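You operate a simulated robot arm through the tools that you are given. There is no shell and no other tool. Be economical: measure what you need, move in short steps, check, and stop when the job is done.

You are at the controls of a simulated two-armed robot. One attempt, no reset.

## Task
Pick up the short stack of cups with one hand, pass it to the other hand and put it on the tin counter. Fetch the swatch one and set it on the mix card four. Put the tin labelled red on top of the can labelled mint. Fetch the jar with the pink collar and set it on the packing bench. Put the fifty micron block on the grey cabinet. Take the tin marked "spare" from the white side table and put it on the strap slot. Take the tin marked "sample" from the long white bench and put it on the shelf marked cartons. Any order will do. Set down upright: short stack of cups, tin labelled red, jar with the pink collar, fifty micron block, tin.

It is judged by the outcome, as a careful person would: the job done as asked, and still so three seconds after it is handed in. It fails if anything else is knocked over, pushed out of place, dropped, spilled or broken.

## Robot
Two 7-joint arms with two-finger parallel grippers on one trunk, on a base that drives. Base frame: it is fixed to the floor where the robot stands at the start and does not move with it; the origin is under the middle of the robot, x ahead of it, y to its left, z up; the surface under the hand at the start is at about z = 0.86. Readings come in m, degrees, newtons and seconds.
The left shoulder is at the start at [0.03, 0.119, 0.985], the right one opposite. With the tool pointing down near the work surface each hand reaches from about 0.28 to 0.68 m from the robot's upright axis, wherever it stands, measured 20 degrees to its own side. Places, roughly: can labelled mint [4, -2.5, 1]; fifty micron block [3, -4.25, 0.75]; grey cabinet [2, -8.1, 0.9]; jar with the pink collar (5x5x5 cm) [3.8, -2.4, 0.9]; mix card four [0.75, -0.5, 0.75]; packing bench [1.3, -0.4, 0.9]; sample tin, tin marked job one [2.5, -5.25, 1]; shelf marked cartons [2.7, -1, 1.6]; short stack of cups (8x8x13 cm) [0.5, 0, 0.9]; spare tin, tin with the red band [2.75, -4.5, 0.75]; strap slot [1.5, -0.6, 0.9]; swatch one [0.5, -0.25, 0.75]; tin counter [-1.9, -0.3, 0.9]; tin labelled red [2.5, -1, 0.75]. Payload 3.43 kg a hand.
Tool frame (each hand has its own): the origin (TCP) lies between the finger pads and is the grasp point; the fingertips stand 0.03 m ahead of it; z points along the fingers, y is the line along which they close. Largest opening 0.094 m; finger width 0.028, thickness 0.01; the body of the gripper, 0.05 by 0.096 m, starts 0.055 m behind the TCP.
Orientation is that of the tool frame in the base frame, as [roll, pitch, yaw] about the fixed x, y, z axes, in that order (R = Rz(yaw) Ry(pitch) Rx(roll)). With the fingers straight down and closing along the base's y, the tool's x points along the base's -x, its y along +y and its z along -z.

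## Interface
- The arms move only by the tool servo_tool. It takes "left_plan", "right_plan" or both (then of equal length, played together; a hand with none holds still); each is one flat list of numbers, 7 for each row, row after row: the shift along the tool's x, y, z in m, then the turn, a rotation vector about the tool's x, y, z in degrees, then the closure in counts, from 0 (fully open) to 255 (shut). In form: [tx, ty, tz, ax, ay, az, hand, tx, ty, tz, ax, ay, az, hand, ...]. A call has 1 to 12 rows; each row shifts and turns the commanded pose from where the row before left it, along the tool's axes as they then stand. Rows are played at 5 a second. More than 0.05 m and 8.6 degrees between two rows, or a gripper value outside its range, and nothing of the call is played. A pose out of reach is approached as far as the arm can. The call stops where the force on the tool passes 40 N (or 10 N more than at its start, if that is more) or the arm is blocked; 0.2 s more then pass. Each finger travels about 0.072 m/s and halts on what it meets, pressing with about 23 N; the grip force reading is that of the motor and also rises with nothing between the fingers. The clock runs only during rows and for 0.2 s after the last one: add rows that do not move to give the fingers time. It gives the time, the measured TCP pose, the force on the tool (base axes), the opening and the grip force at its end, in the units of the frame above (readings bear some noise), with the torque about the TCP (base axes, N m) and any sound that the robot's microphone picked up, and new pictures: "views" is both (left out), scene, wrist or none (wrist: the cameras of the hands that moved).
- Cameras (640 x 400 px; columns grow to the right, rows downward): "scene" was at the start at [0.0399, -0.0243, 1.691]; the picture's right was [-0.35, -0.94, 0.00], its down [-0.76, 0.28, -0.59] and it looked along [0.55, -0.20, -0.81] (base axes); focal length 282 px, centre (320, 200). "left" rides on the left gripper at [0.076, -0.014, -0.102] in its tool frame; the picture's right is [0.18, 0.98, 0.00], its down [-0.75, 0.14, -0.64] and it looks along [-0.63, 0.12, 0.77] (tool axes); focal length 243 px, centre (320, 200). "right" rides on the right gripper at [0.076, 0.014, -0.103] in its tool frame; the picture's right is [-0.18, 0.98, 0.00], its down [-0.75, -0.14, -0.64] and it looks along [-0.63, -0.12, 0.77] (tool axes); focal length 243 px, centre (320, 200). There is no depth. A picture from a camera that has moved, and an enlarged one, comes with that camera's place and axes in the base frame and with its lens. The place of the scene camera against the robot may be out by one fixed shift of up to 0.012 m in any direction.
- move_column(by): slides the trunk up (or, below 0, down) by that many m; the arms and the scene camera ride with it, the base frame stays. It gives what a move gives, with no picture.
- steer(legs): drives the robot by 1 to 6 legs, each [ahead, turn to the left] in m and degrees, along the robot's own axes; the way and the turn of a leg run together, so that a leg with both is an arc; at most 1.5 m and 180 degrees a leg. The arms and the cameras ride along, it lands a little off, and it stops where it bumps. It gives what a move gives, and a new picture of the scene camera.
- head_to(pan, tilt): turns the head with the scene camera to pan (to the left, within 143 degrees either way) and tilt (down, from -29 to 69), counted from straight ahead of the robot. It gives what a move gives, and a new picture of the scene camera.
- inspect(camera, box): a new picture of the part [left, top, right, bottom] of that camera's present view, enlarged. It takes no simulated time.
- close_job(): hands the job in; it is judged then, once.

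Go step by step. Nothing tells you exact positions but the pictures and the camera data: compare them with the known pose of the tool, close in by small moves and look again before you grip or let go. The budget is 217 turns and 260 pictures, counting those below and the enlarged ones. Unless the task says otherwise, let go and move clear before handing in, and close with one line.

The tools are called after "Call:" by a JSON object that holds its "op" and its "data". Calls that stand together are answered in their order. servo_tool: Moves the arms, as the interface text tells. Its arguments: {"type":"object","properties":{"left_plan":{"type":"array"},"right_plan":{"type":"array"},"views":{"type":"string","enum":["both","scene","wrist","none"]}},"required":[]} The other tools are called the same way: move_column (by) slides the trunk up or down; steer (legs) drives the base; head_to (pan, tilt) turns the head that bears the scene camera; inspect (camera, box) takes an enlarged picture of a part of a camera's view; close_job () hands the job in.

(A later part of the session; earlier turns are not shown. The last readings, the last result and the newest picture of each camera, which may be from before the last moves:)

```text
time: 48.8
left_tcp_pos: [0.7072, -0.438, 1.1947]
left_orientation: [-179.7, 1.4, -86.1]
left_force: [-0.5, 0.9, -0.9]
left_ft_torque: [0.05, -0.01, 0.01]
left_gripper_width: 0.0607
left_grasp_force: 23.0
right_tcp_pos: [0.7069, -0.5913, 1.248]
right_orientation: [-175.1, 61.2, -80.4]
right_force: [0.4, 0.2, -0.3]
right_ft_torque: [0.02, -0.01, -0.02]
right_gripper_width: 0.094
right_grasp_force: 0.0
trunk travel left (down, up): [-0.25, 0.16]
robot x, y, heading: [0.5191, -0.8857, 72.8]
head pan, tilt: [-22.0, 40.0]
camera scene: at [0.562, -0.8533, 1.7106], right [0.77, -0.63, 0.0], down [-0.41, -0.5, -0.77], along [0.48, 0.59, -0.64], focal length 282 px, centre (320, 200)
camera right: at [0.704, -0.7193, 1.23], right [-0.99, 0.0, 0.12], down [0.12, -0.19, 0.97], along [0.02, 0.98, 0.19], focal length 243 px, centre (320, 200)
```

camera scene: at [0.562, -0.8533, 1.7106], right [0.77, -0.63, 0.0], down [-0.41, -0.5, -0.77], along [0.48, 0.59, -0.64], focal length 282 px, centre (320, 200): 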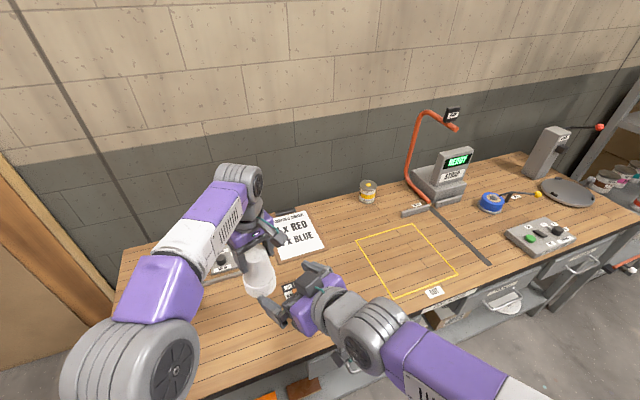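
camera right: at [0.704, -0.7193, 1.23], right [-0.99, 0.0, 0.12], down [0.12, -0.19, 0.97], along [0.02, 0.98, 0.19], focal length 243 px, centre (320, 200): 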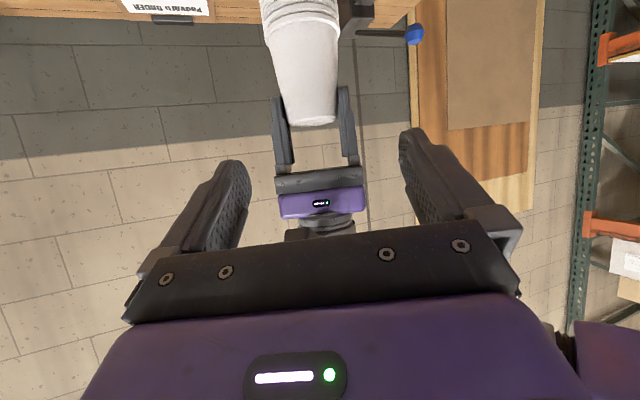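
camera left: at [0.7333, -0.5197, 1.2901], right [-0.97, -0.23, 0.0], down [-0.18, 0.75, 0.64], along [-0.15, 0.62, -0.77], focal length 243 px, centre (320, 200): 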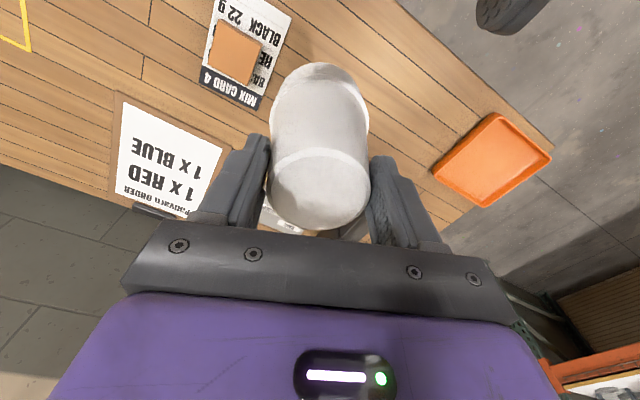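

The right camera shows clear space now. I turn the left hand 61° so its camera faces back-left, and re-aim the right hand forward-left at a flatter 25°.

Call:
{"op": "servo_tool", "data": {"left_plan": [0, 0, 0, 0, 1.4, 0, 255, 0, 0, 0, 0, 0, 7.6, 255, 0, 0, 0, 0, 0, 7.6, 255, 0, 0, 0, 0, 0, 7.6, 255, 0, 0, 0, 0, 0, 7.6, 255, 0, 0, 0, 0, 0, 7.6, 255, 0, 0, 0, 0, 0, 7.6, 255, 0, 0, 0, 0, 0, 7.6, 255, 0, 0, 0, 0, 0, 7.6, 255], "right_plan": [0, 0, 0, -4.9, 0, 0, 0, 0, 0, 0, 0, -3.8, 0, 0, 0, 0, 0, -7, 0, -3.27, 0, 0, 0, 0, -7, 0, -3.27, 0, 0, 0, 0, -7, 0, -3.27, 0, 0.022, -0.0278, 0.0109, 0, 0, 0, 0, 0.022, -0.0278, 0.0109, 0, 0, 0, 0, 0.022, -0.0278, 0.0109, 0, 0, 0, 0, 0, 0, 0, 0, 0, 0, 0], "views": "both"}}

```text
time: 50.8
left_tcp_pos: [0.708, -0.4357, 1.1947]
left_orientation: [-179.8, 0.1, -147.1]
left_force: [-0.1, 0.4, 0.4]
left_ft_torque: [0.0, -0.02, -0.04]
left_gripper_width: 0.0604
left_grasp_force: 23.6
right_tcp_pos: [0.775, -0.5437, 1.1734]
right_orientation: [-179.7, 65.1, -57.1]
right_force: [-0.4, 0.1, 0.4]
right_ft_torque: [0.0, 0.0, -0.02]
right_gripper_width: 0.0942
right_grasp_force: 0.1
trunk travel left (down, up): [-0.25, 0.16]
robot x, y, heading: [0.5164, -0.8905, 72.7]
head pan, tilt: [-22.0, 40.0]
camera scene: at [0.5618, -0.8514, 1.7106], right [0.77, -0.63, 0.0], down [-0.41, -0.5, -0.77], along [0.48, 0.59, -0.64], focal length 282 px, centre (320, 200)
camera right: at [0.8294, -0.6559, 1.1474], right [-0.87, -0.47, 0.17], down [0.26, -0.15, 0.95], along [-0.42, 0.87, 0.25], focal length 243 px, centre (320, 200)
camera left: at [0.6509, -0.4885, 1.2972], right [-0.69, 0.72, 0.0], down [0.55, 0.53, 0.64], along [0.47, 0.44, -0.76], focal length 243 px, centre (320, 200)
```

scene: 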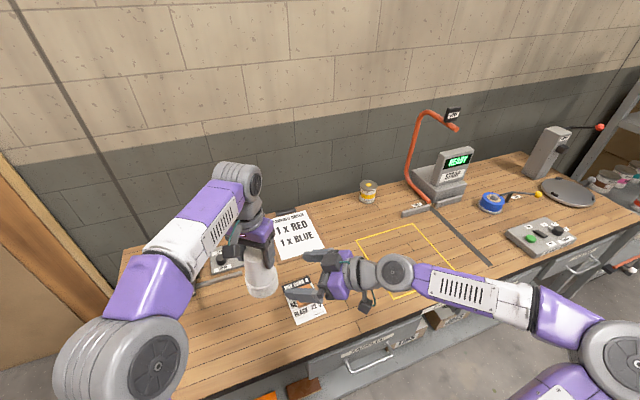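
right: 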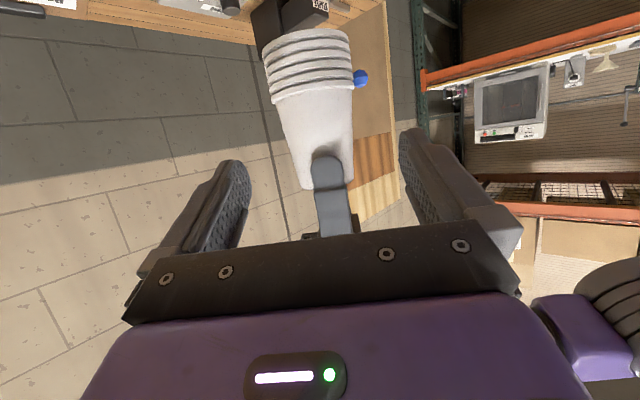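
left: 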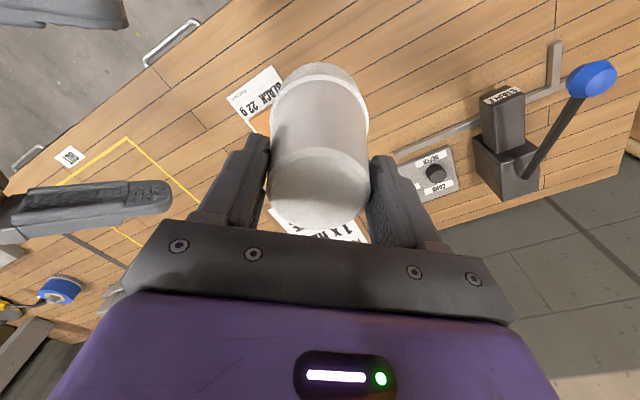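

Well lined up, with the left camera out of the way. I advance in steps.

Call:
{"op": "servo_tool", "data": {"right_plan": [0, 0, 0.03, 0, 0, 0, 0, 0, 0, 0.03, 0, 0, 0, 0, 0, 0, 0.03, 0, 0, 0, 0, 0, 0, 0, 0, 0, 0, 0], "views": "both"}}

```text
time: 51.8
left_tcp_pos: [0.7092, -0.4362, 1.195]
left_orientation: [-179.8, 0.3, -146.9]
left_force: [-0.4, -0.8, -0.1]
left_ft_torque: [0.02, -0.03, 0.01]
left_gripper_width: 0.0608
left_grasp_force: 23.2
right_tcp_pos: [0.7326, -0.4749, 1.1371]
right_orientation: [-179.7, 65.1, -57.1]
right_force: [-0.1, 0.4, -0.4]
right_ft_torque: [0.02, -0.01, -0.01]
right_gripper_width: 0.094
right_grasp_force: 0.0
trunk travel left (down, up): [-0.25, 0.16]
robot x, y, heading: [0.5167, -0.8901, 72.7]
head pan, tilt: [-22.0, 40.0]
camera scene: at [0.5629, -0.8519, 1.7105], right [0.77, -0.63, 0.0], down [-0.41, -0.5, -0.77], along [0.48, 0.59, -0.64], focal length 282 px, centre (320, 200)
camera right: at [0.7867, -0.5878, 1.1106], right [-0.87, -0.47, 0.17], down [0.26, -0.15, 0.95], along [-0.42, 0.87, 0.25], focal length 243 px, centre (320, 200)
```

scene: 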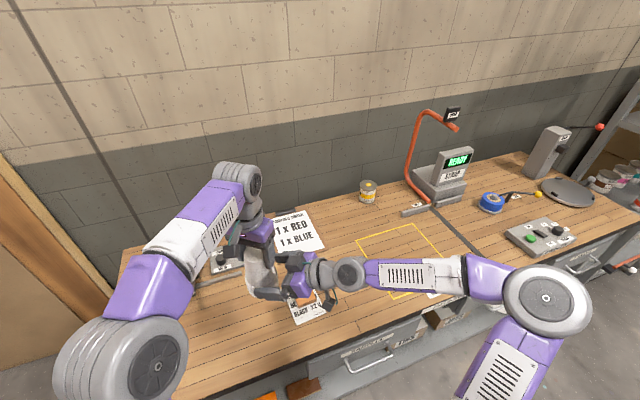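
right: 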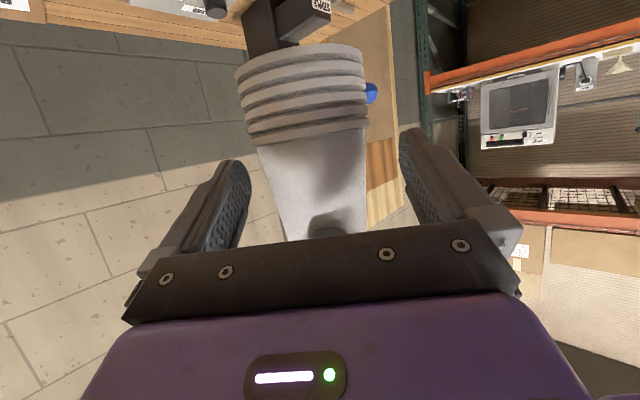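

No contact so far. I go the last 3.5 cm and close the right hand.

Call:
{"op": "servo_tool", "data": {"right_plan": [0, 0, 0.018, 0, 0, 0, 0, 0, 0, 0.017, 0, 0, 0, 0, 0, 0, 0, 0, 0, 0, 0, 0, 0, 0, 0, 0, 0, 255, 0, 0, 0, 0, 0, 0, 255, 0, 0, 0, 0, 0, 0, 255], "views": "both"}}

```text
time: 53.2
left_tcp_pos: [0.7071, -0.4364, 1.1948]
left_orientation: [-179.8, 0.1, -147.0]
left_force: [-13.3, -13.6, 6.6]
left_ft_torque: [-0.54, 0.56, -0.15]
left_gripper_width: 0.0609
left_grasp_force: 23.2
right_tcp_pos: [0.7172, -0.4456, 1.1222]
right_orientation: [179.9, 65.0, -57.6]
right_force: [13.3, 12.1, -6.5]
right_ft_torque: [-0.41, 0.36, -0.07]
right_gripper_width: 0.0773
right_grasp_force: 23.1
trunk travel left (down, up): [-0.25, 0.16]
robot x, y, heading: [0.5171, -0.8882, 72.7]
head pan, tilt: [-22.0, 40.0]
camera scene: at [0.5627, -0.8509, 1.7105], right [0.77, -0.63, 0.0], down [-0.41, -0.5, -0.77], along [0.48, 0.59, -0.64], focal length 282 px, centre (320, 200)
camera right: at [0.7704, -0.5593, 1.0961], right [-0.87, -0.46, 0.17], down [0.26, -0.15, 0.95], along [-0.42, 0.87, 0.25], focal length 243 px, centre (320, 200)
```

scene: 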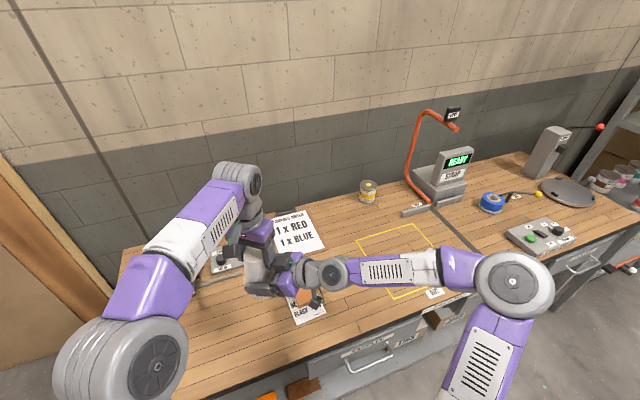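
right: 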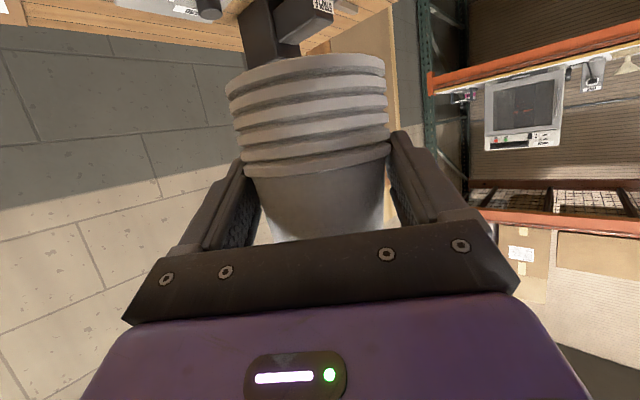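

Right hand holds the cups (0.077). I open the left hand and raise it away.

Call:
{"op": "servo_tool", "data": {"left_plan": [0, 0, 0, 0, 0, 0, 120, 0, 0, 0, 0, 0, 0, 60, 0, 0, -0.01, 0, 0, 0, 60, 0, 0, -0.03, 0, 0, 0, 60, 0, 0, -0.04, 0, 0, 0, 0, 0, 0, -0.04, 0, 0, 0, 0], "views": "both"}}

```text
time: 54.6
left_tcp_pos: [0.708, -0.4367, 1.2854]
left_orientation: [-179.8, 0.1, -147.0]
left_force: [-0.3, -0.1, -0.1]
left_ft_torque: [0.01, -0.07, 0.01]
left_gripper_width: 0.094
left_grasp_force: 0.1
left hand out of reach, approached as far as the arm can: row 6
right_tcp_pos: [0.7136, -0.4461, 1.1231]
right_orientation: [-179.8, 65.0, -57.1]
right_force: [-0.8, 0.4, 0.1]
right_ft_torque: [0.01, -0.03, -0.04]
right_gripper_width: 0.0775
right_grasp_force: 23.0
trunk travel left (down, up): [-0.25, 0.16]
robot x, y, heading: [0.5182, -0.8882, 72.8]
head pan, tilt: [-22.0, 40.0]
camera scene: at [0.562, -0.851, 1.7105], right [0.77, -0.63, 0.0], down [-0.41, -0.5, -0.77], along [0.48, 0.59, -0.64], focal length 282 px, centre (320, 200)
camera left: at [0.6509, -0.4887, 1.3879], right [-0.69, 0.72, 0.0], down [0.55, 0.53, 0.64], along [0.47, 0.44, -0.77], focal length 243 px, centre (320, 200)
```

scene: 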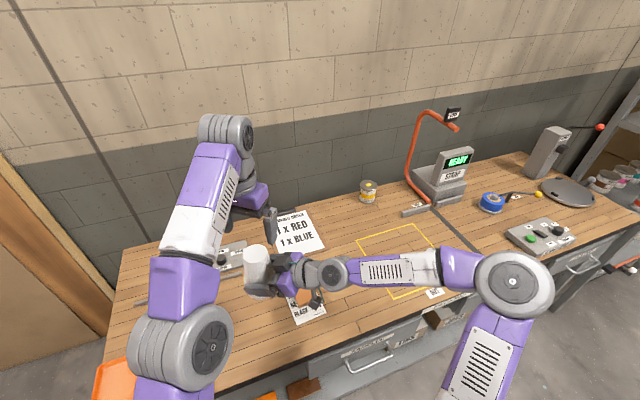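
left: 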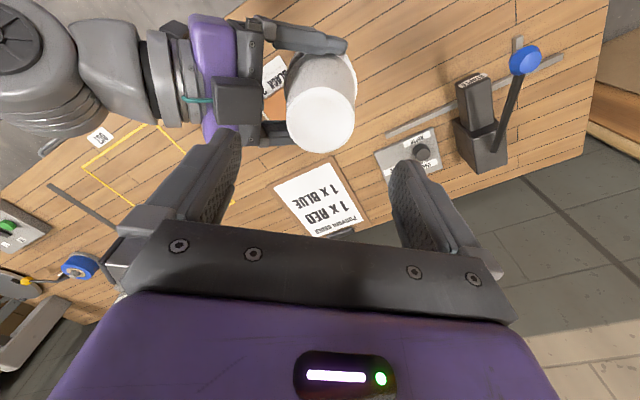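

The handover succeeded. I fold the left hand back to its side, then drive to the tin counter.

Call:
{"op": "servo_tool", "data": {"left_plan": [0.026, 0.031, 0, 0, 0, 0, 0, 0.026, 0.031, 0, 0, 0, 0, 0, 0.026, 0.031, 0, 0, 0, 0, 0, 0, 0, 0, 0, 0, -8, 0, 0, 0, 0, 0, 0, -8, 0, 0, 0, 0, 0, 0, -8, 0, 0, 0, 0, 0, 0, -8, 0, 0, 0, 0, 0, 0, -8, 0], "views": "none"}}

Call:
{"op": "steer", "data": {"legs": [[-0.2, 0], [0, 77], [1.3, 0], [0, 30]]}}

Call:
{"op": "head_to", "data": {"pan": 0, "tilt": 35}}

```text
time: 56.4
left_tcp_pos: [0.5928, -0.4018, 1.2835]
left_orientation: [-179.7, 0.0, -106.8]
left_force: [0.2, 0.6, -0.6]
left_ft_torque: [0.0, 0.02, 0.01]
left_gripper_width: 0.0939
left_grasp_force: 0.0
right_tcp_pos: [0.7158, -0.445, 1.1228]
right_orientation: [-179.8, 65.0, -57.1]
right_force: [0.3, 0.7, 0.2]
right_ft_torque: [-0.02, -0.01, 0.02]
right_gripper_width: 0.0773
right_grasp_force: 23.1
trunk travel left (down, up): [-0.25, 0.16]
robot x, y, heading: [0.5165, -0.89, 72.9]
head pan, tilt: [-22.0, 40.0]
```

```text
time: 68.9
left_tcp_pos: [-1.1469, -0.5297, 1.2826]
left_orientation: [-179.7, -0.1, 0.9]
left_force: [0.3, 0.1, 0.0]
left_ft_torque: [0.02, -0.01, 0.01]
left_gripper_width: 0.0941
left_grasp_force: 0.2
right_tcp_pos: [-1.1418, -0.3987, 1.1232]
right_orientation: [-179.9, 65.1, 50.6]
right_force: [-0.4, -0.3, -0.4]
right_ft_torque: [0.03, 0.01, 0.01]
right_gripper_width: 0.0774
right_grasp_force: 23.1
trunk travel left (down, up): [-0.25, 0.16]
robot x, y, heading: [-0.6574, -0.4551, -179.5]
head pan, tilt: [-22.0, 40.0]
camera scene: at [-0.707, -0.4211, 1.7105], right [0.37, 0.93, 0.0], down [0.6, -0.24, -0.77], along [-0.71, 0.28, -0.64], focal length 282 px, centre (320, 200)
```

scene: 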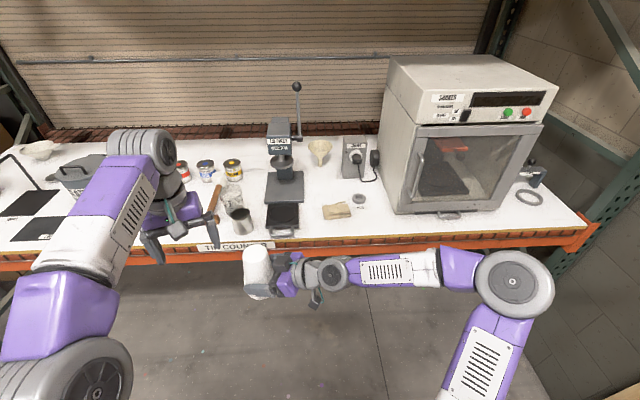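

```text
time: 69.8
left_tcp_pos: [-1.1475, -0.5296, 1.282]
left_orientation: [-179.6, 0.0, 0.8]
left_force: [0.2, -0.5, -0.1]
left_ft_torque: [0.01, 0.01, -0.03]
left_gripper_width: 0.0941
left_grasp_force: 0.0
right_tcp_pos: [-1.1415, -0.3983, 1.1212]
right_orientation: [-180.0, 65.2, 50.6]
right_force: [-0.9, 0.6, 0.0]
right_ft_torque: [0.01, 0.01, 0.0]
right_gripper_width: 0.077
right_grasp_force: 22.6
trunk travel left (down, up): [-0.25, 0.16]
robot x, y, heading: [-0.6604, -0.4519, -179.4]
head pan, tilt: [0.0, 35.0]
camera scene: at [-0.7159, -0.4525, 1.7181], right [-0.01, 1.0, 0.0], down [0.57, 0.0, -0.82], along [-0.82, -0.01, -0.57], focal length 282 px, centre (320, 200)
```

scene: 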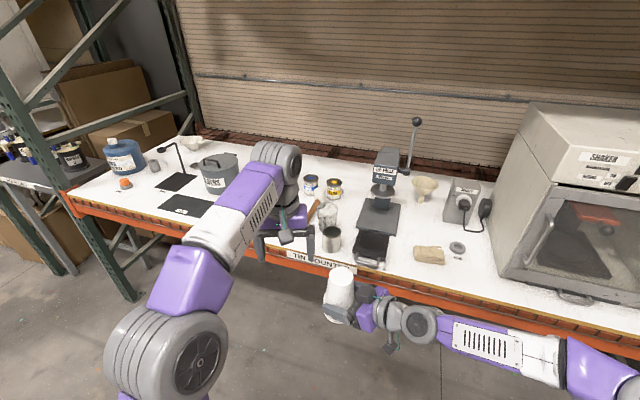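

I see free counter space left of the label near the cans (hidden behind my left arm). I drive closer to there and look.

Call:
{"op": "steer", "data": {"legs": [[0, 45], [0.42, 0], [0, -45]]}}

Call:
{"op": "head_to", "data": {"pan": 10, "tilt": 45}}

```text
time: 76.5
left_tcp_pos: [-1.4342, -0.8385, 1.282]
left_orientation: [-179.8, 0.0, 1.8]
left_force: [0.3, 0.1, -0.1]
left_ft_torque: [0.03, 0.0, 0.01]
left_gripper_width: 0.0938
left_grasp_force: 0.1
right_tcp_pos: [-1.4308, -0.7064, 1.1224]
right_orientation: [-179.8, 65.1, 51.4]
right_force: [0.4, -0.5, -0.7]
right_ft_torque: [-0.02, -0.02, 0.03]
right_gripper_width: 0.0775
right_grasp_force: 23.0
trunk travel left (down, up): [-0.25, 0.16]
robot x, y, heading: [-0.9476, -0.7507, -178.6]
head pan, tilt: [0.0, 35.0]
camera scene: at [-1.0038, -0.7532, 1.7181], right [-0.02, 1.0, 0.0], down [0.57, 0.01, -0.82], along [-0.82, -0.02, -0.57], focal length 282 px, centre (320, 200)
```

scene: 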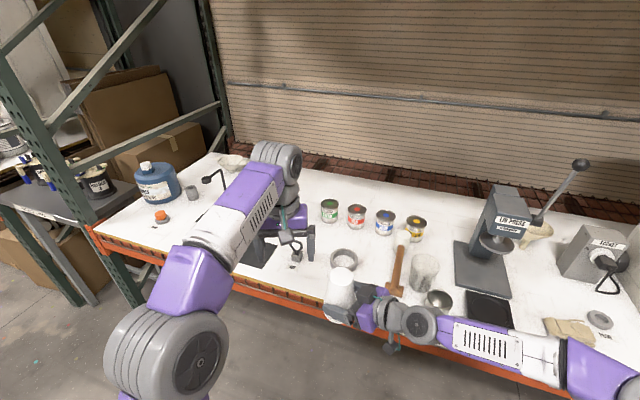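

```text
time: 77.2
left_tcp_pos: [-1.4322, -0.836, 1.2826]
left_orientation: [-179.8, -0.1, 1.9]
left_force: [-0.7, 0.3, 0.4]
left_ft_torque: [0.0, 0.01, 0.05]
left_gripper_width: 0.0941
left_grasp_force: 0.1
right_tcp_pos: [-1.4296, -0.7057, 1.1216]
right_orientation: [-180.0, 65.1, 51.4]
right_force: [-0.7, -0.7, 0.4]
right_ft_torque: [-0.03, 0.02, 0.02]
right_gripper_width: 0.0775
right_grasp_force: 23.0
trunk travel left (down, up): [-0.25, 0.16]
robot x, y, heading: [-0.95, -0.7527, -178.8]
head pan, tilt: [10.0, 45.0]
camera scene: at [-0.9955, -0.7675, 1.7033], right [-0.2, 0.98, 0.0], down [0.69, 0.14, -0.71], along [-0.69, -0.14, -0.71], focal length 282 px, centre (320, 200)
```

scene: 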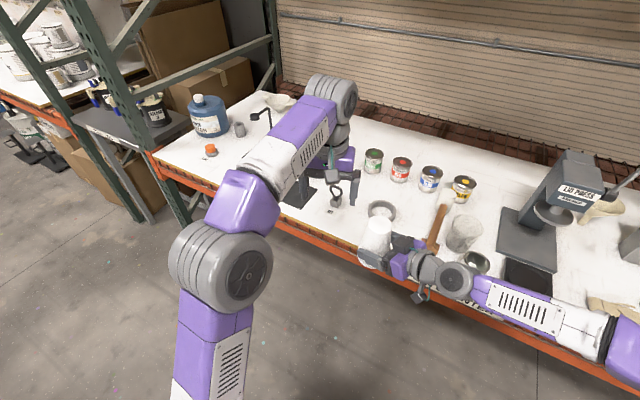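

I use the left wrist camera, which hangs over the counter, to see the free spot.

Call:
{"op": "inspect", "data": {"camera": "left", "box": [0, 0, 640, 400]}}

Call:
{"op": "inspect", "data": {"camera": "scene", "box": [260, 120, 520, 290]}}

```text
1.00 times, centred on (320, 200) of left (not enlarged: the box is as wide or as high as the picture)
camera zoom: at [-1.3586, -0.8201, 1.3859], right [0.21, -0.98, 0.0], down [-0.75, -0.17, 0.64], along [-0.63, -0.13, -0.77], focal length 243 px, centre (320, 200)
```

zoom: 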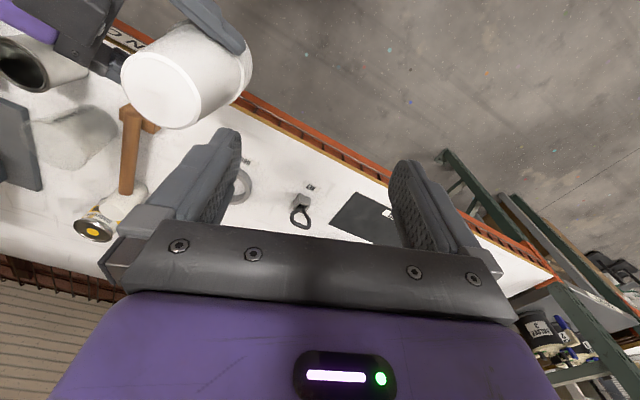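

```text
2.35 times, centred on (390, 205) of scene
camera zoom: at [-0.9955, -0.7675, 1.7033], right [-0.2, 0.98, 0.0], down [0.69, 0.14, -0.71], along [-0.69, -0.14, -0.71], focal length 664 px, centre (155, 188)
```

zoom: 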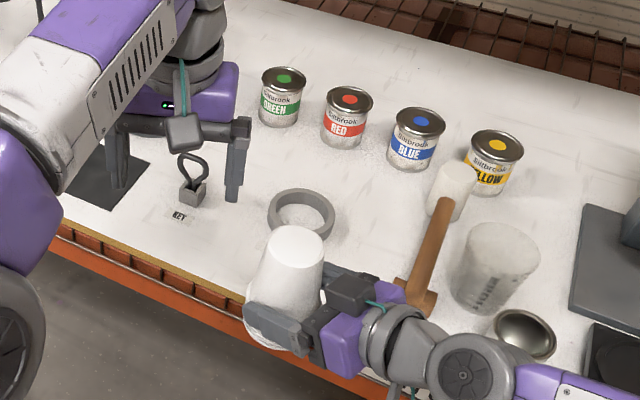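

The counter is yawed ~18° like the bench; the free spot between the key and the grey ring is ≈[-1.72,-0.80]. I reposition squarely in front of it.

Call:
{"op": "steer", "data": {"legs": [[0, 37.8], [0.41, 0], [0, -57]]}}

Call:
{"op": "inspect", "data": {"camera": "left", "box": [0, 0, 640, 400]}}

```text
time: 84.1
left_tcp_pos: [-1.7464, -0.9307, 1.2834]
left_orientation: [-179.7, 0.0, -17.8]
left_force: [0.3, 0.2, -0.3]
left_ft_torque: [0.01, -0.05, 0.02]
left_gripper_width: 0.0943
left_grasp_force: 0.1
right_tcp_pos: [-1.7002, -0.8085, 1.1234]
right_orientation: [180.0, 65.1, 32.0]
right_force: [-0.5, 0.0, 0.0]
right_ft_torque: [0.05, 0.0, 0.01]
right_gripper_width: 0.0774
right_grasp_force: 23.3
trunk travel left (down, up): [-0.25, 0.16]
robot x, y, heading: [-1.2606, -1.0128, 161.8]
head pan, tilt: [10.0, 45.0]
camera scene: at [-1.3107, -1.0107, 1.7033], right [0.14, 0.99, 0.0], down [0.7, -0.1, -0.71], along [-0.7, 0.1, -0.71], focal length 282 px, centre (320, 200)
```

scene: 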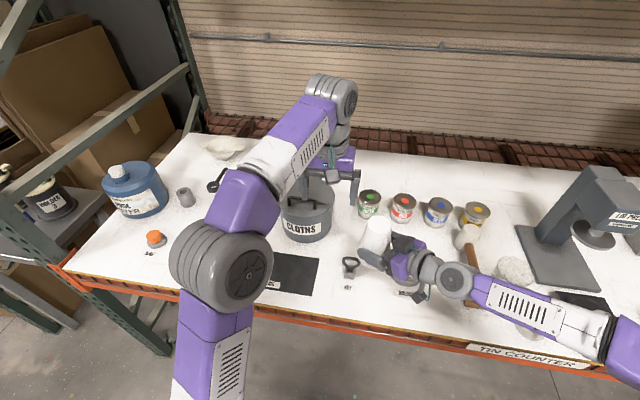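

```text
1.00 times, centred on (320, 200) of left (not enlarged: the box is as wide or as high as the picture)
camera zoom: at [-1.6705, -0.9394, 1.3859], right [-0.13, -0.99, 0.0], down [-0.76, 0.09, 0.64], along [-0.64, 0.08, -0.77], focal length 243 px, centre (320, 200)
```

zoom: 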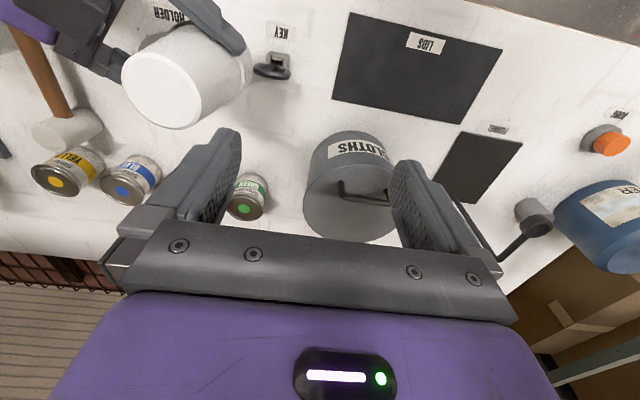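

Refined: counter at z≈0.90, key at [-1.757,-0.844], ring further right. I'll set the cups at ≈[-1.65,-0.80], about 8 cm inside the edge; first I shift and lower partway.

Call:
{"op": "servo_tool", "data": {"right_plan": [0.0125, 0.0096, -0.0267, 0, 0, 0, 255, 0.0125, 0.0096, -0.0267, 0, 0, 0, 255, 0.0362, 0, 0.0169, 0, 0, 0, 255, 0.0362, 0, 0.0169, 0, 0, 0, 255, 0.0362, 0, 0.0169, 0, 0, 0, 255, 0, 0, 0, 0, 0, 0, 255], "views": "both"}}

Call:
{"op": "inspect", "data": {"camera": "left", "box": [0, 0, 640, 400]}}

Call:
{"op": "inspect", "data": {"camera": "scene", "box": [320, 180, 500, 300]}}

```text
time: 85.5
left_tcp_pos: [-1.7464, -0.9304, 1.2834]
left_orientation: [-179.6, 0.0, -17.8]
left_force: [0.3, 0.0, -0.3]
left_ft_torque: [0.02, 0.05, -0.02]
left_gripper_width: 0.0938
left_grasp_force: 0.1
right_tcp_pos: [-1.6398, -0.795, 1.0032]
right_orientation: [-179.7, 65.2, 31.9]
right_force: [0.3, -0.1, 0.1]
right_ft_torque: [0.02, -0.02, -0.03]
right_gripper_width: 0.0772
right_grasp_force: 22.4
trunk travel left (down, up): [-0.25, 0.16]
robot x, y, heading: [-1.2643, -1.0115, 161.9]
head pan, tilt: [10.0, 45.0]
camera scene: at [-1.3103, -1.0115, 1.7033], right [0.14, 0.99, 0.0], down [0.7, -0.1, -0.71], along [-0.7, 0.1, -0.71], focal length 282 px, centre (320, 200)
camera right: at [-1.5277, -0.7413, 0.9771], right [0.45, -0.88, 0.17], down [0.15, 0.26, 0.95], along [-0.88, -0.41, 0.25], focal length 243 px, centre (320, 200)
```

scene: 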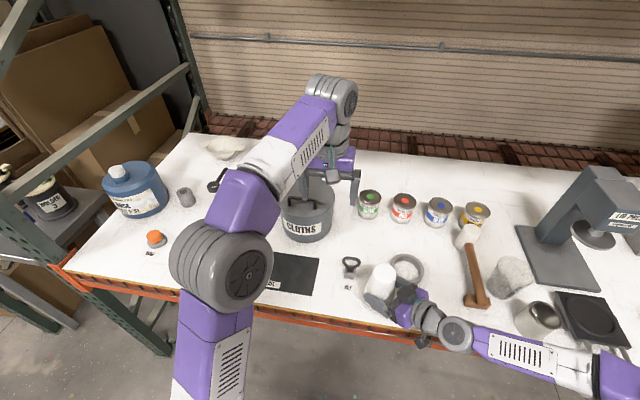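
right: 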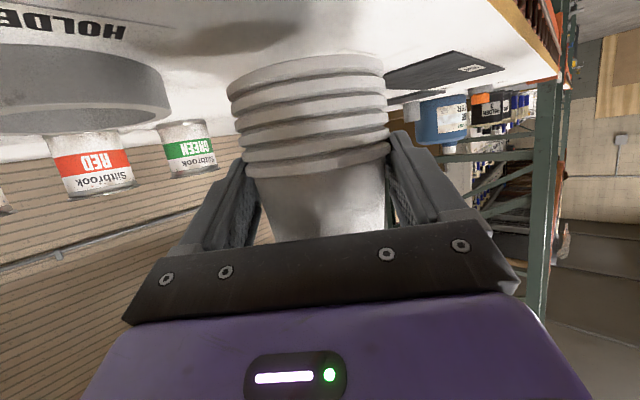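

```text
1.00 times, centred on (320, 200) of left (not enlarged: the box is as wide or as high as the picture)
camera zoom: at [-1.6702, -0.9401, 1.3861], right [-0.13, -0.99, 0.0], down [-0.76, 0.09, 0.64], along [-0.64, 0.08, -0.77], focal length 243 px, centre (320, 200)
```

zoom: 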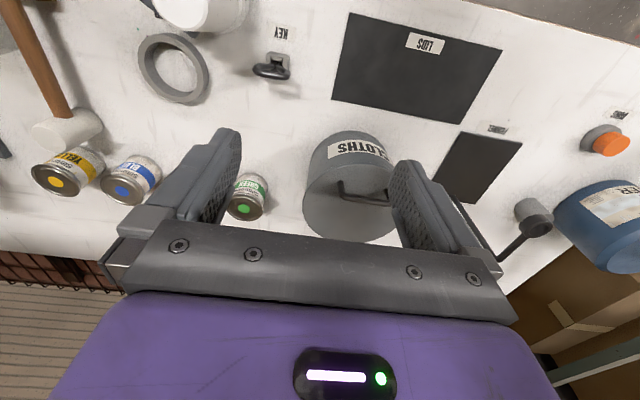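

```text
3.33 times, centred on (410, 240) of scene
camera zoom: at [-1.3103, -1.0115, 1.7033], right [0.14, 0.99, 0.0], down [0.7, -0.1, -0.71], along [-0.7, 0.1, -0.71], focal length 941 px, centre (20, 67)
```

zoom: 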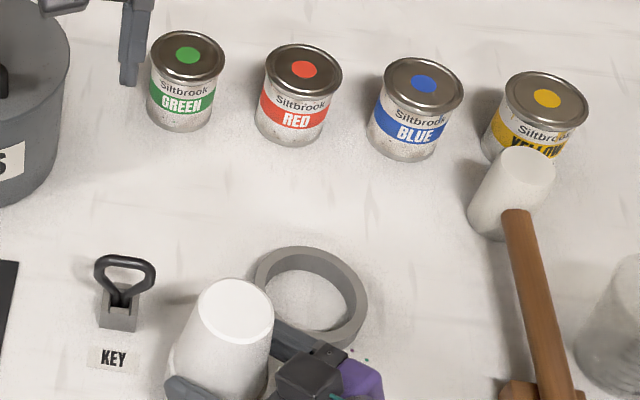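

The target spot is clear. I lower slowly toward the surface.

Call:
{"op": "servo_tool", "data": {"right_plan": [0.0181, 0, 0.0085, 0, 0, 0, 255, 0.0136, 0, 0.0063, 0, 0, 0, 255, 0, 0, 0, 0, 0, 0, 255], "views": "both"}}

```text
time: 86.3
left_tcp_pos: [-1.7471, -0.9311, 1.2839]
left_orientation: [-179.6, 0.0, -17.9]
left_force: [0.6, -0.4, -0.1]
left_ft_torque: [0.01, 0.02, 0.03]
left_gripper_width: 0.094
left_grasp_force: 0.0
right_tcp_pos: [-1.6406, -0.7962, 0.9708]
right_orientation: [-179.3, 65.4, 32.5]
right_force: [-5.7, 2.0, 20.2]
right_ft_torque: [-0.16, 0.36, -0.06]
right_gripper_width: 0.0774
right_grasp_force: 23.4
trunk travel left (down, up): [-0.25, 0.16]
robot x, y, heading: [-1.2618, -1.0166, 161.8]
head pan, tilt: [10.0, 45.0]
camera scene: at [-1.3102, -1.0113, 1.7035], right [0.14, 0.99, 0.0], down [0.7, -0.1, -0.71], along [-0.7, 0.1, -0.71], focal length 282 px, centre (320, 200)
camera right: at [-1.5284, -0.7426, 0.9431], right [0.45, -0.88, 0.16], down [0.16, 0.26, 0.95], along [-0.88, -0.41, 0.25], focal length 243 px, centre (320, 200)
```

scene: 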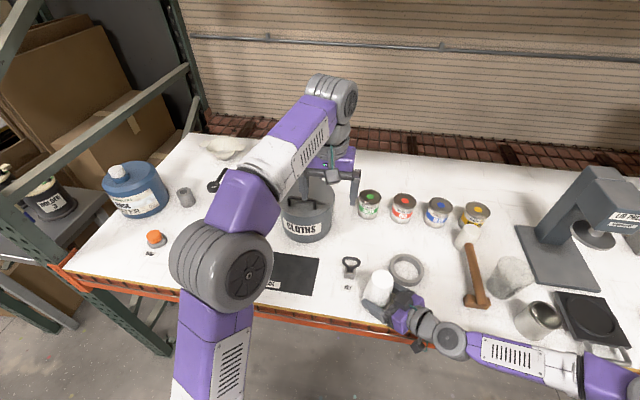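
right: 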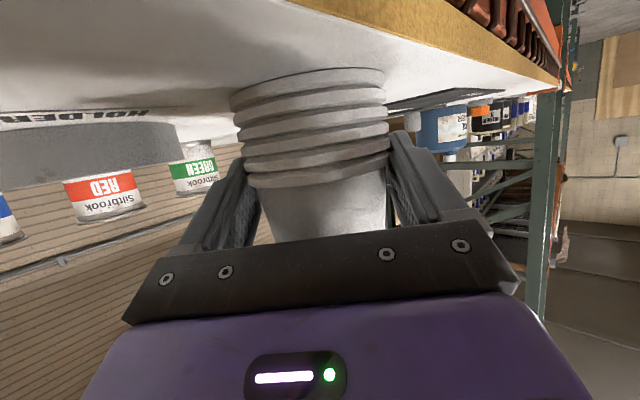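

The small torque shows the cup base itself is touching the counter. I relieve pressure slightly, open and back out.

Call:
{"op": "servo_tool", "data": {"right_plan": [-0.0018, 0, -0.0008, 0, 0, 0, 255, 0, 0, 0, 0, 0, 0, 120, 0, 0, 0, 0, 0, 0, 0, 0, 0, 0, 0, 0, 0, 0, 0, 0, 0, 0, 0, 0, 0], "views": "both"}}

```text
time: 87.5
left_tcp_pos: [-1.7474, -0.9304, 1.2831]
left_orientation: [-179.7, -0.1, -17.8]
left_force: [-0.1, -0.8, -0.3]
left_ft_torque: [0.01, 0.03, 0.01]
left_gripper_width: 0.094
left_grasp_force: 0.0
right_tcp_pos: [-1.6396, -0.7959, 0.9702]
right_orientation: [-179.9, 65.0, 31.9]
right_force: [0.4, 1.1, -0.6]
right_ft_torque: [-0.02, 0.0, 0.01]
right_gripper_width: 0.094
right_grasp_force: 0.1
trunk travel left (down, up): [-0.25, 0.16]
robot x, y, heading: [-1.2593, -1.0129, 161.9]
head pan, tilt: [10.0, 45.0]
camera scene: at [-1.3108, -1.0109, 1.7032], right [0.14, 0.99, 0.0], down [0.7, -0.1, -0.71], along [-0.7, 0.1, -0.71], focal length 282 px, centre (320, 200)
camera right: at [-1.5271, -0.7417, 0.9439], right [0.45, -0.88, 0.17], down [0.15, 0.26, 0.95], along [-0.88, -0.41, 0.25], focal length 243 px, centre (320, 200)
```

scene: 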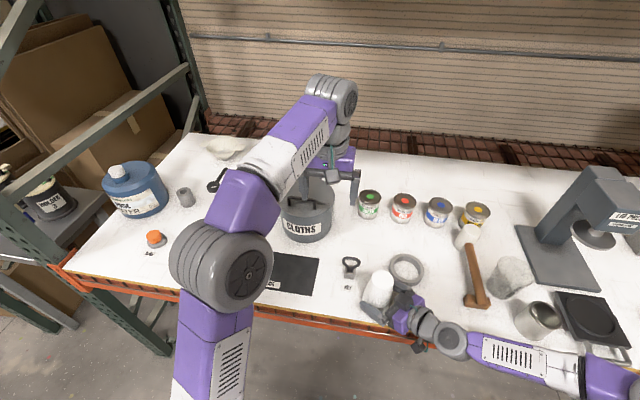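
right: 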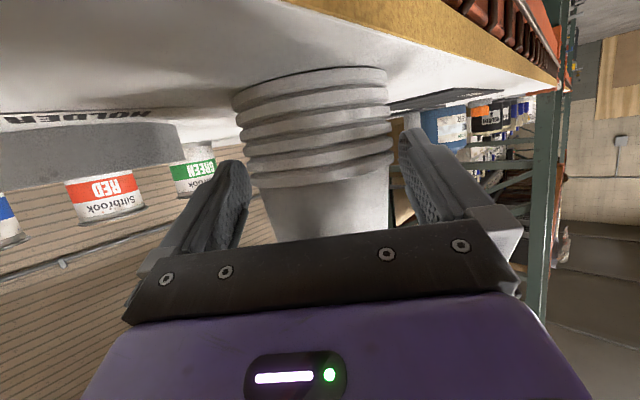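

The stack stands on its own. I retreat along the approach line and rise.

Call:
{"op": "servo_tool", "data": {"right_plan": [0, 0, -0.02, 0, 0, 0, 0, 0, 0, -0.03, 0, 0, 0, 0, 0, 0, -0.04, 0, 0, 0, 0, 0, 0, -0.04, 0, 0, 0, 0, -0.0362, 0, -0.0169, 0, 0, 0, 0, -0.0362, 0, -0.0169, 0, 0, 0, 0, -0.0362, 0, -0.0169, 0, 0, 0, 0, -0.0362, 0, -0.0169, 0, 0, 0, 0, 0, 0, 0, 0, 8, 0, 0, 0, 0, 0, 0, 8, 0, 0, 0, 0, 0, 0, 8, 0, 0, 0, 0, 0, 0, 8, 0, 0], "views": "scene"}}

Call:
{"op": "servo_tool", "data": {"right_plan": [0, 0, 0, 0, 8, 0, 0, 0, 0, 0, 0, 8, 0, 0, 0, 0, 0, 0, 8, 0, 0, 0, 0, 0, 0, 9, 0, 0], "views": "none"}}

```text
time: 90.1
left_tcp_pos: [-1.7474, -0.9313, 1.2843]
left_orientation: [-179.8, 0.0, -17.8]
left_force: [-0.1, 0.1, -0.4]
left_ft_torque: [0.0, 0.03, 0.04]
left_gripper_width: 0.0942
left_grasp_force: 0.0
right_tcp_pos: [-1.5387, -0.7333, 1.1843]
right_orientation: [-179.9, 32.9, 31.8]
right_force: [0.1, 0.3, 0.7]
right_ft_torque: [0.01, 0.0, -0.01]
right_gripper_width: 0.0939
right_grasp_force: 0.1
trunk travel left (down, up): [-0.25, 0.16]
robot x, y, heading: [-1.2656, -1.0149, 161.9]
head pan, tilt: [10.0, 45.0]
camera scene: at [-1.3117, -1.0118, 1.7032], right [0.14, 0.99, 0.0], down [0.7, -0.1, -0.71], along [-0.7, 0.1, -0.71], focal length 282 px, centre (320, 200)
```

scene: 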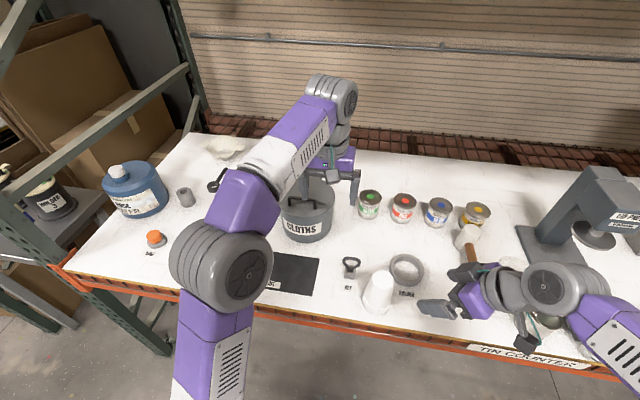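

```text
refused: row 4 steps farther than a row can; nothing moved
```

Cups placed on the tin counter. I straighten the right hand, then drive around toward the cartons rack.

Call:
{"op": "servo_tool", "data": {"right_plan": [0, 0, 0, 0, 8.2, 0, 0, 0, 0, 0, 0, 8.2, 0, 0, 0, 0, 0, 0, 8.2, 0, 0, 0, 0, 0, 0, 8.2, 0, 0, 0.0, 0, 0, 0, 0, 8.3, 0, 0.0, 0, 0, 0, 0, 8.3, 0, 0.0, 0, 0, 0, 0, 8.3, 0, 0, 0, 0, 0, 0, 8.3, 0, 0, 0, 0, 0, 0, 8.3, 0, 0, 0, 0, 0, 0, 8.3, 0], "views": "none"}}

Call:
{"op": "steer", "data": {"legs": [[-0.4, 0], [0, -165], [1.4, 0], [0, -15], [1.0, 0]]}}

Call:
{"op": "head_to", "data": {"pan": 15, "tilt": 15}}

```text
time: 92.3
left_tcp_pos: [-1.7468, -0.9301, 1.2825]
left_orientation: [-179.7, 0.0, -17.8]
left_force: [0.3, -0.1, 0.4]
left_ft_torque: [-0.02, -0.04, -0.02]
left_gripper_width: 0.0939
left_grasp_force: 0.1
right_tcp_pos: [-1.5396, -0.7314, 1.1843]
right_orientation: [179.8, 0.3, -18.2]
right_force: [-0.5, 0.2, -0.1]
right_ft_torque: [0.01, -0.01, 0.05]
right_gripper_width: 0.0941
right_grasp_force: 0.1
trunk travel left (down, up): [-0.25, 0.16]
robot x, y, heading: [-1.261, -1.0135, 162.0]
head pan, tilt: [10.0, 45.0]
```

```text
time: 113.9
left_tcp_pos: [1.9715, -1.6668, 1.2829]
left_orientation: [-179.7, 0.0, 161.3]
left_force: [0.0, -0.1, 0.3]
left_ft_torque: [0.02, 0.0, -0.02]
left_gripper_width: 0.0941
left_grasp_force: 0.1
right_tcp_pos: [1.7617, -1.8632, 1.1844]
right_orientation: [179.8, 0.2, 161.0]
right_force: [-0.2, 0.4, 0.9]
right_ft_torque: [0.02, 0.01, 0.01]
right_gripper_width: 0.0937
right_grasp_force: 0.0
trunk travel left (down, up): [-0.25, 0.16]
robot x, y, heading: [1.482, -1.5781, -18.9]
head pan, tilt: [10.0, 45.0]
camera scene: at [1.5399, -1.5781, 1.7032], right [-0.16, -0.99, 0.0], down [-0.7, 0.11, -0.71], along [0.7, -0.11, -0.71], focal length 282 px, centre (320, 200)
```

scene: 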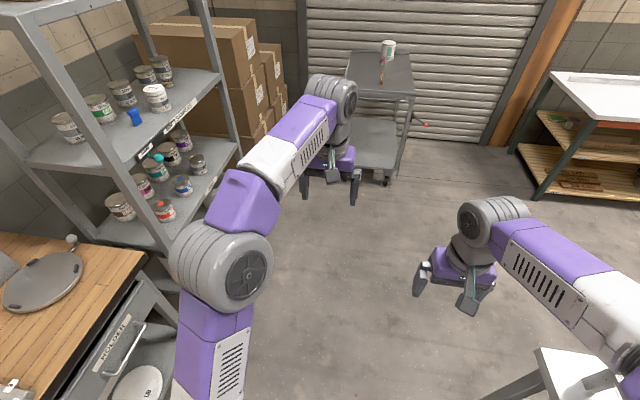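

```text
time: 114.9
left_tcp_pos: [1.9716, -1.6682, 1.282]
left_orientation: [-179.7, 0.1, 161.3]
left_force: [-0.1, 0.0, -0.4]
left_ft_torque: [0.04, 0.0, -0.02]
left_gripper_width: 0.094
left_grasp_force: 0.1
right_tcp_pos: [1.7603, -1.862, 1.1849]
right_orientation: [179.8, 0.2, 161.1]
right_force: [-0.5, -0.3, -0.9]
right_ft_torque: [-0.01, -0.04, -0.05]
right_gripper_width: 0.0941
right_grasp_force: 0.0
trunk travel left (down, up): [-0.25, 0.16]
robot x, y, heading: [1.485, -1.5804, -18.9]
head pan, tilt: [15.0, 15.0]
camera scene: at [1.5526, -1.5719, 1.75], right [-0.07, -1.0, 0.0], down [-0.26, 0.02, -0.97], along [0.96, -0.07, -0.26], focal length 282 px, centre (320, 200)
```

scene: 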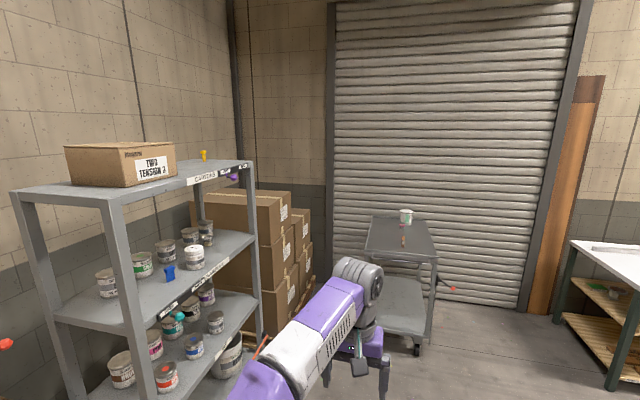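

The cartons rack is left-ahead, the cart with a white/mint can beyond. I zoom in on labels.

Call:
{"op": "inspect", "data": {"camera": "scene", "box": [60, 270, 260, 400]}}

Call:
{"op": "inspect", "data": {"camera": "scene", "box": [40, 130, 280, 290]}}

Call:
{"op": "inspect", "data": {"camera": "scene", "box": [340, 190, 480, 290]}}

```text
3.08 times, centred on (160, 335) of scene
camera zoom: at [1.5526, -1.5719, 1.75], right [-0.07, -1.0, 0.0], down [-0.26, 0.02, -0.97], along [0.96, -0.07, -0.26], focal length 869 px, centre (812, -215)
```

zoom: 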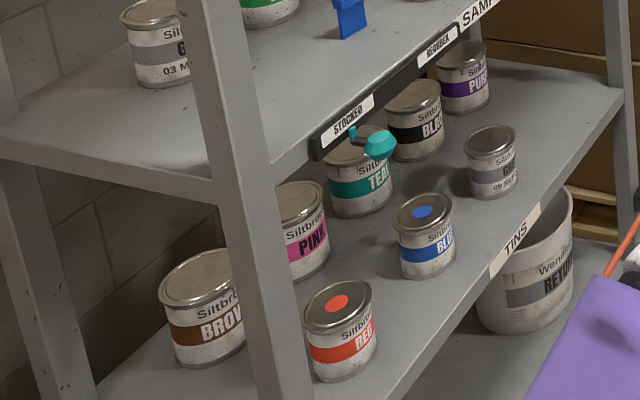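

```text
2.50 times, centred on (160, 210) of scene
camera zoom: at [1.5526, -1.5719, 1.75], right [-0.07, -1.0, 0.0], down [-0.26, 0.02, -0.97], along [0.96, -0.07, -0.26], focal length 706 px, centre (720, 175)
```

zoom: 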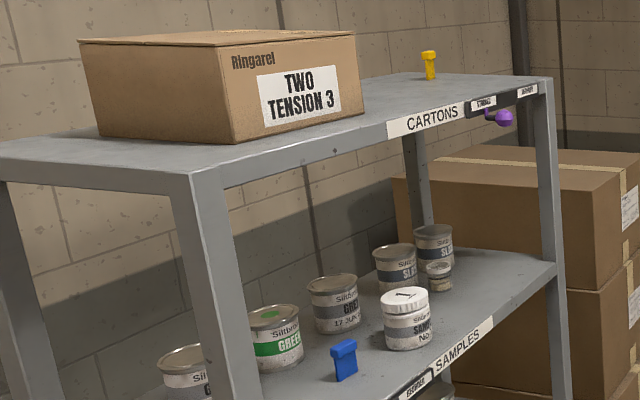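

```text
4.00 times, centred on (410, 240) of scene
camera zoom: at [1.5526, -1.5719, 1.75], right [-0.07, -1.0, 0.0], down [-0.26, 0.02, -0.97], along [0.96, -0.07, -0.26], focal length 1130 px, centre (-40, 40)
```

zoom: 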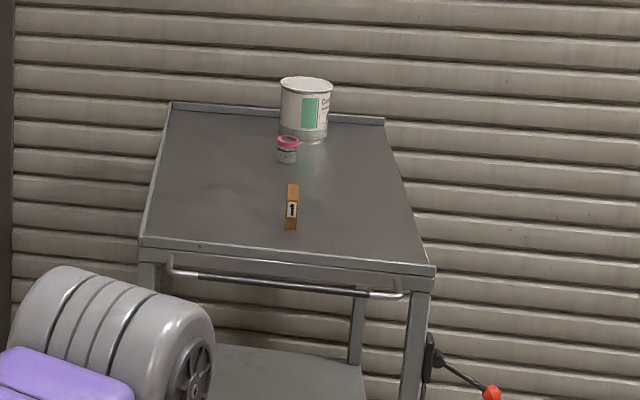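

RED is on the TINS shelf next to the near post; CARTONS is the top shelf; mint can and pink-collar jar are on the cart. I tuck the left hand and drive to face the rack.

Call:
{"op": "servo_tool", "data": {"left_plan": [0.035, 0.02, 0.025, 0, 0, 0, 0, 0.035, 0.02, 0.025, 0, 0, 0, 0, 0.035, 0.02, 0.025, 0, 0, 0, 0, 0.035, 0.02, 0.025, 0, 0, 0, 0], "views": "none"}}

Call:
{"op": "steer", "data": {"legs": [[0, 14.8], [0.64, 0], [0, 76]]}}

Call:
{"op": "head_to", "data": {"pan": -5, "tilt": 40}}

```text
time: 115.9
left_tcp_pos: [1.8621, -1.5464, 1.1836]
left_orientation: [-179.7, 0.1, 161.4]
left_force: [0.4, -0.5, 0.6]
left_ft_torque: [0.01, -0.03, -0.01]
left_gripper_width: 0.0941
left_grasp_force: 0.1
right_tcp_pos: [1.7619, -1.8613, 1.1859]
right_orientation: [179.9, 0.4, 161.1]
right_force: [0.1, 0.8, 0.1]
right_ft_torque: [-0.01, -0.02, 0.0]
right_gripper_width: 0.0939
right_grasp_force: 0.1
trunk travel left (down, up): [-0.25, 0.16]
robot x, y, heading: [1.4849, -1.5772, -18.8]
head pan, tilt: [15.0, 15.0]
```

```text
time: 123.7
left_tcp_pos: [2.0882, -1.2462, 1.1832]
left_orientation: [-179.7, 0.0, -107.3]
left_force: [-0.8, -0.4, 0.2]
left_ft_torque: [-0.01, -0.01, -0.04]
left_gripper_width: 0.0939
left_grasp_force: 0.1
right_tcp_pos: [2.4075, -1.3413, 1.1847]
right_orientation: [179.8, 0.3, -107.4]
right_force: [0.4, 0.3, -0.4]
right_ft_torque: [0.02, 0.04, 0.01]
right_gripper_width: 0.094
right_grasp_force: 0.1
trunk travel left (down, up): [-0.25, 0.16]
robot x, y, heading: [2.1254, -1.6239, 72.5]
head pan, tilt: [15.0, 15.0]
camera scene: at [2.1241, -1.5571, 1.7501], right [1.0, -0.05, 0.0], down [-0.01, -0.26, -0.97], along [0.04, 0.96, -0.26], focal length 282 px, centre (320, 200)
```

scene: 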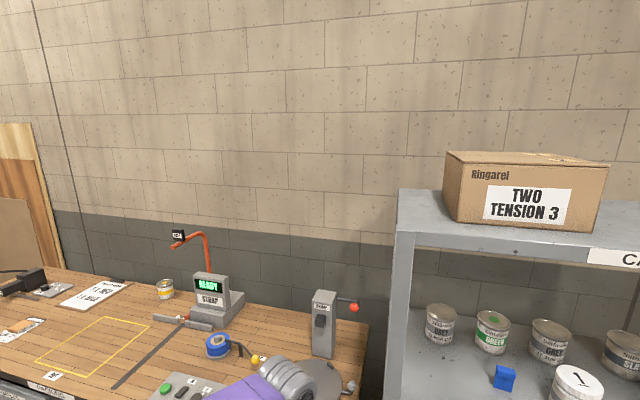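

```text
time: 124.5
left_tcp_pos: [2.0892, -1.2472, 1.1842]
left_orientation: [-179.7, 0.1, -107.3]
left_force: [0.2, 0.1, -0.6]
left_ft_torque: [0.01, 0.0, -0.01]
left_gripper_width: 0.094
left_grasp_force: 0.1
right_tcp_pos: [2.4082, -1.3392, 1.1846]
right_orientation: [179.7, 0.2, -107.5]
right_force: [-0.3, -0.2, 0.1]
right_ft_torque: [0.01, 0.02, -0.01]
right_gripper_width: 0.094
right_grasp_force: 0.1
trunk travel left (down, up): [-0.25, 0.16]
robot x, y, heading: [2.1263, -1.6226, 72.2]
head pan, tilt: [-5.0, 40.0]
camera scene: at [2.1525, -1.572, 1.7106], right [0.92, -0.38, 0.0], down [-0.25, -0.59, -0.77], along [0.29, 0.71, -0.64], focal length 282 px, centre (320, 200)
```

scene: 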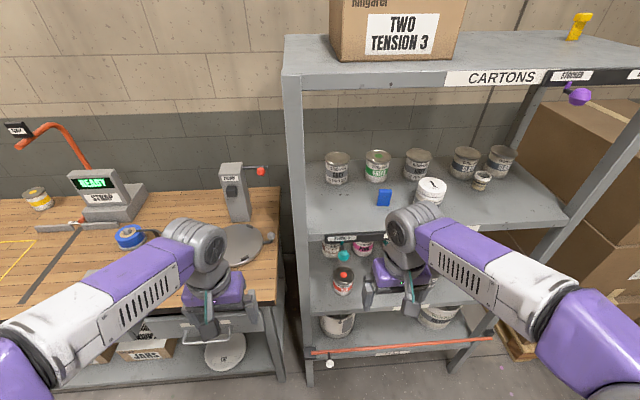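

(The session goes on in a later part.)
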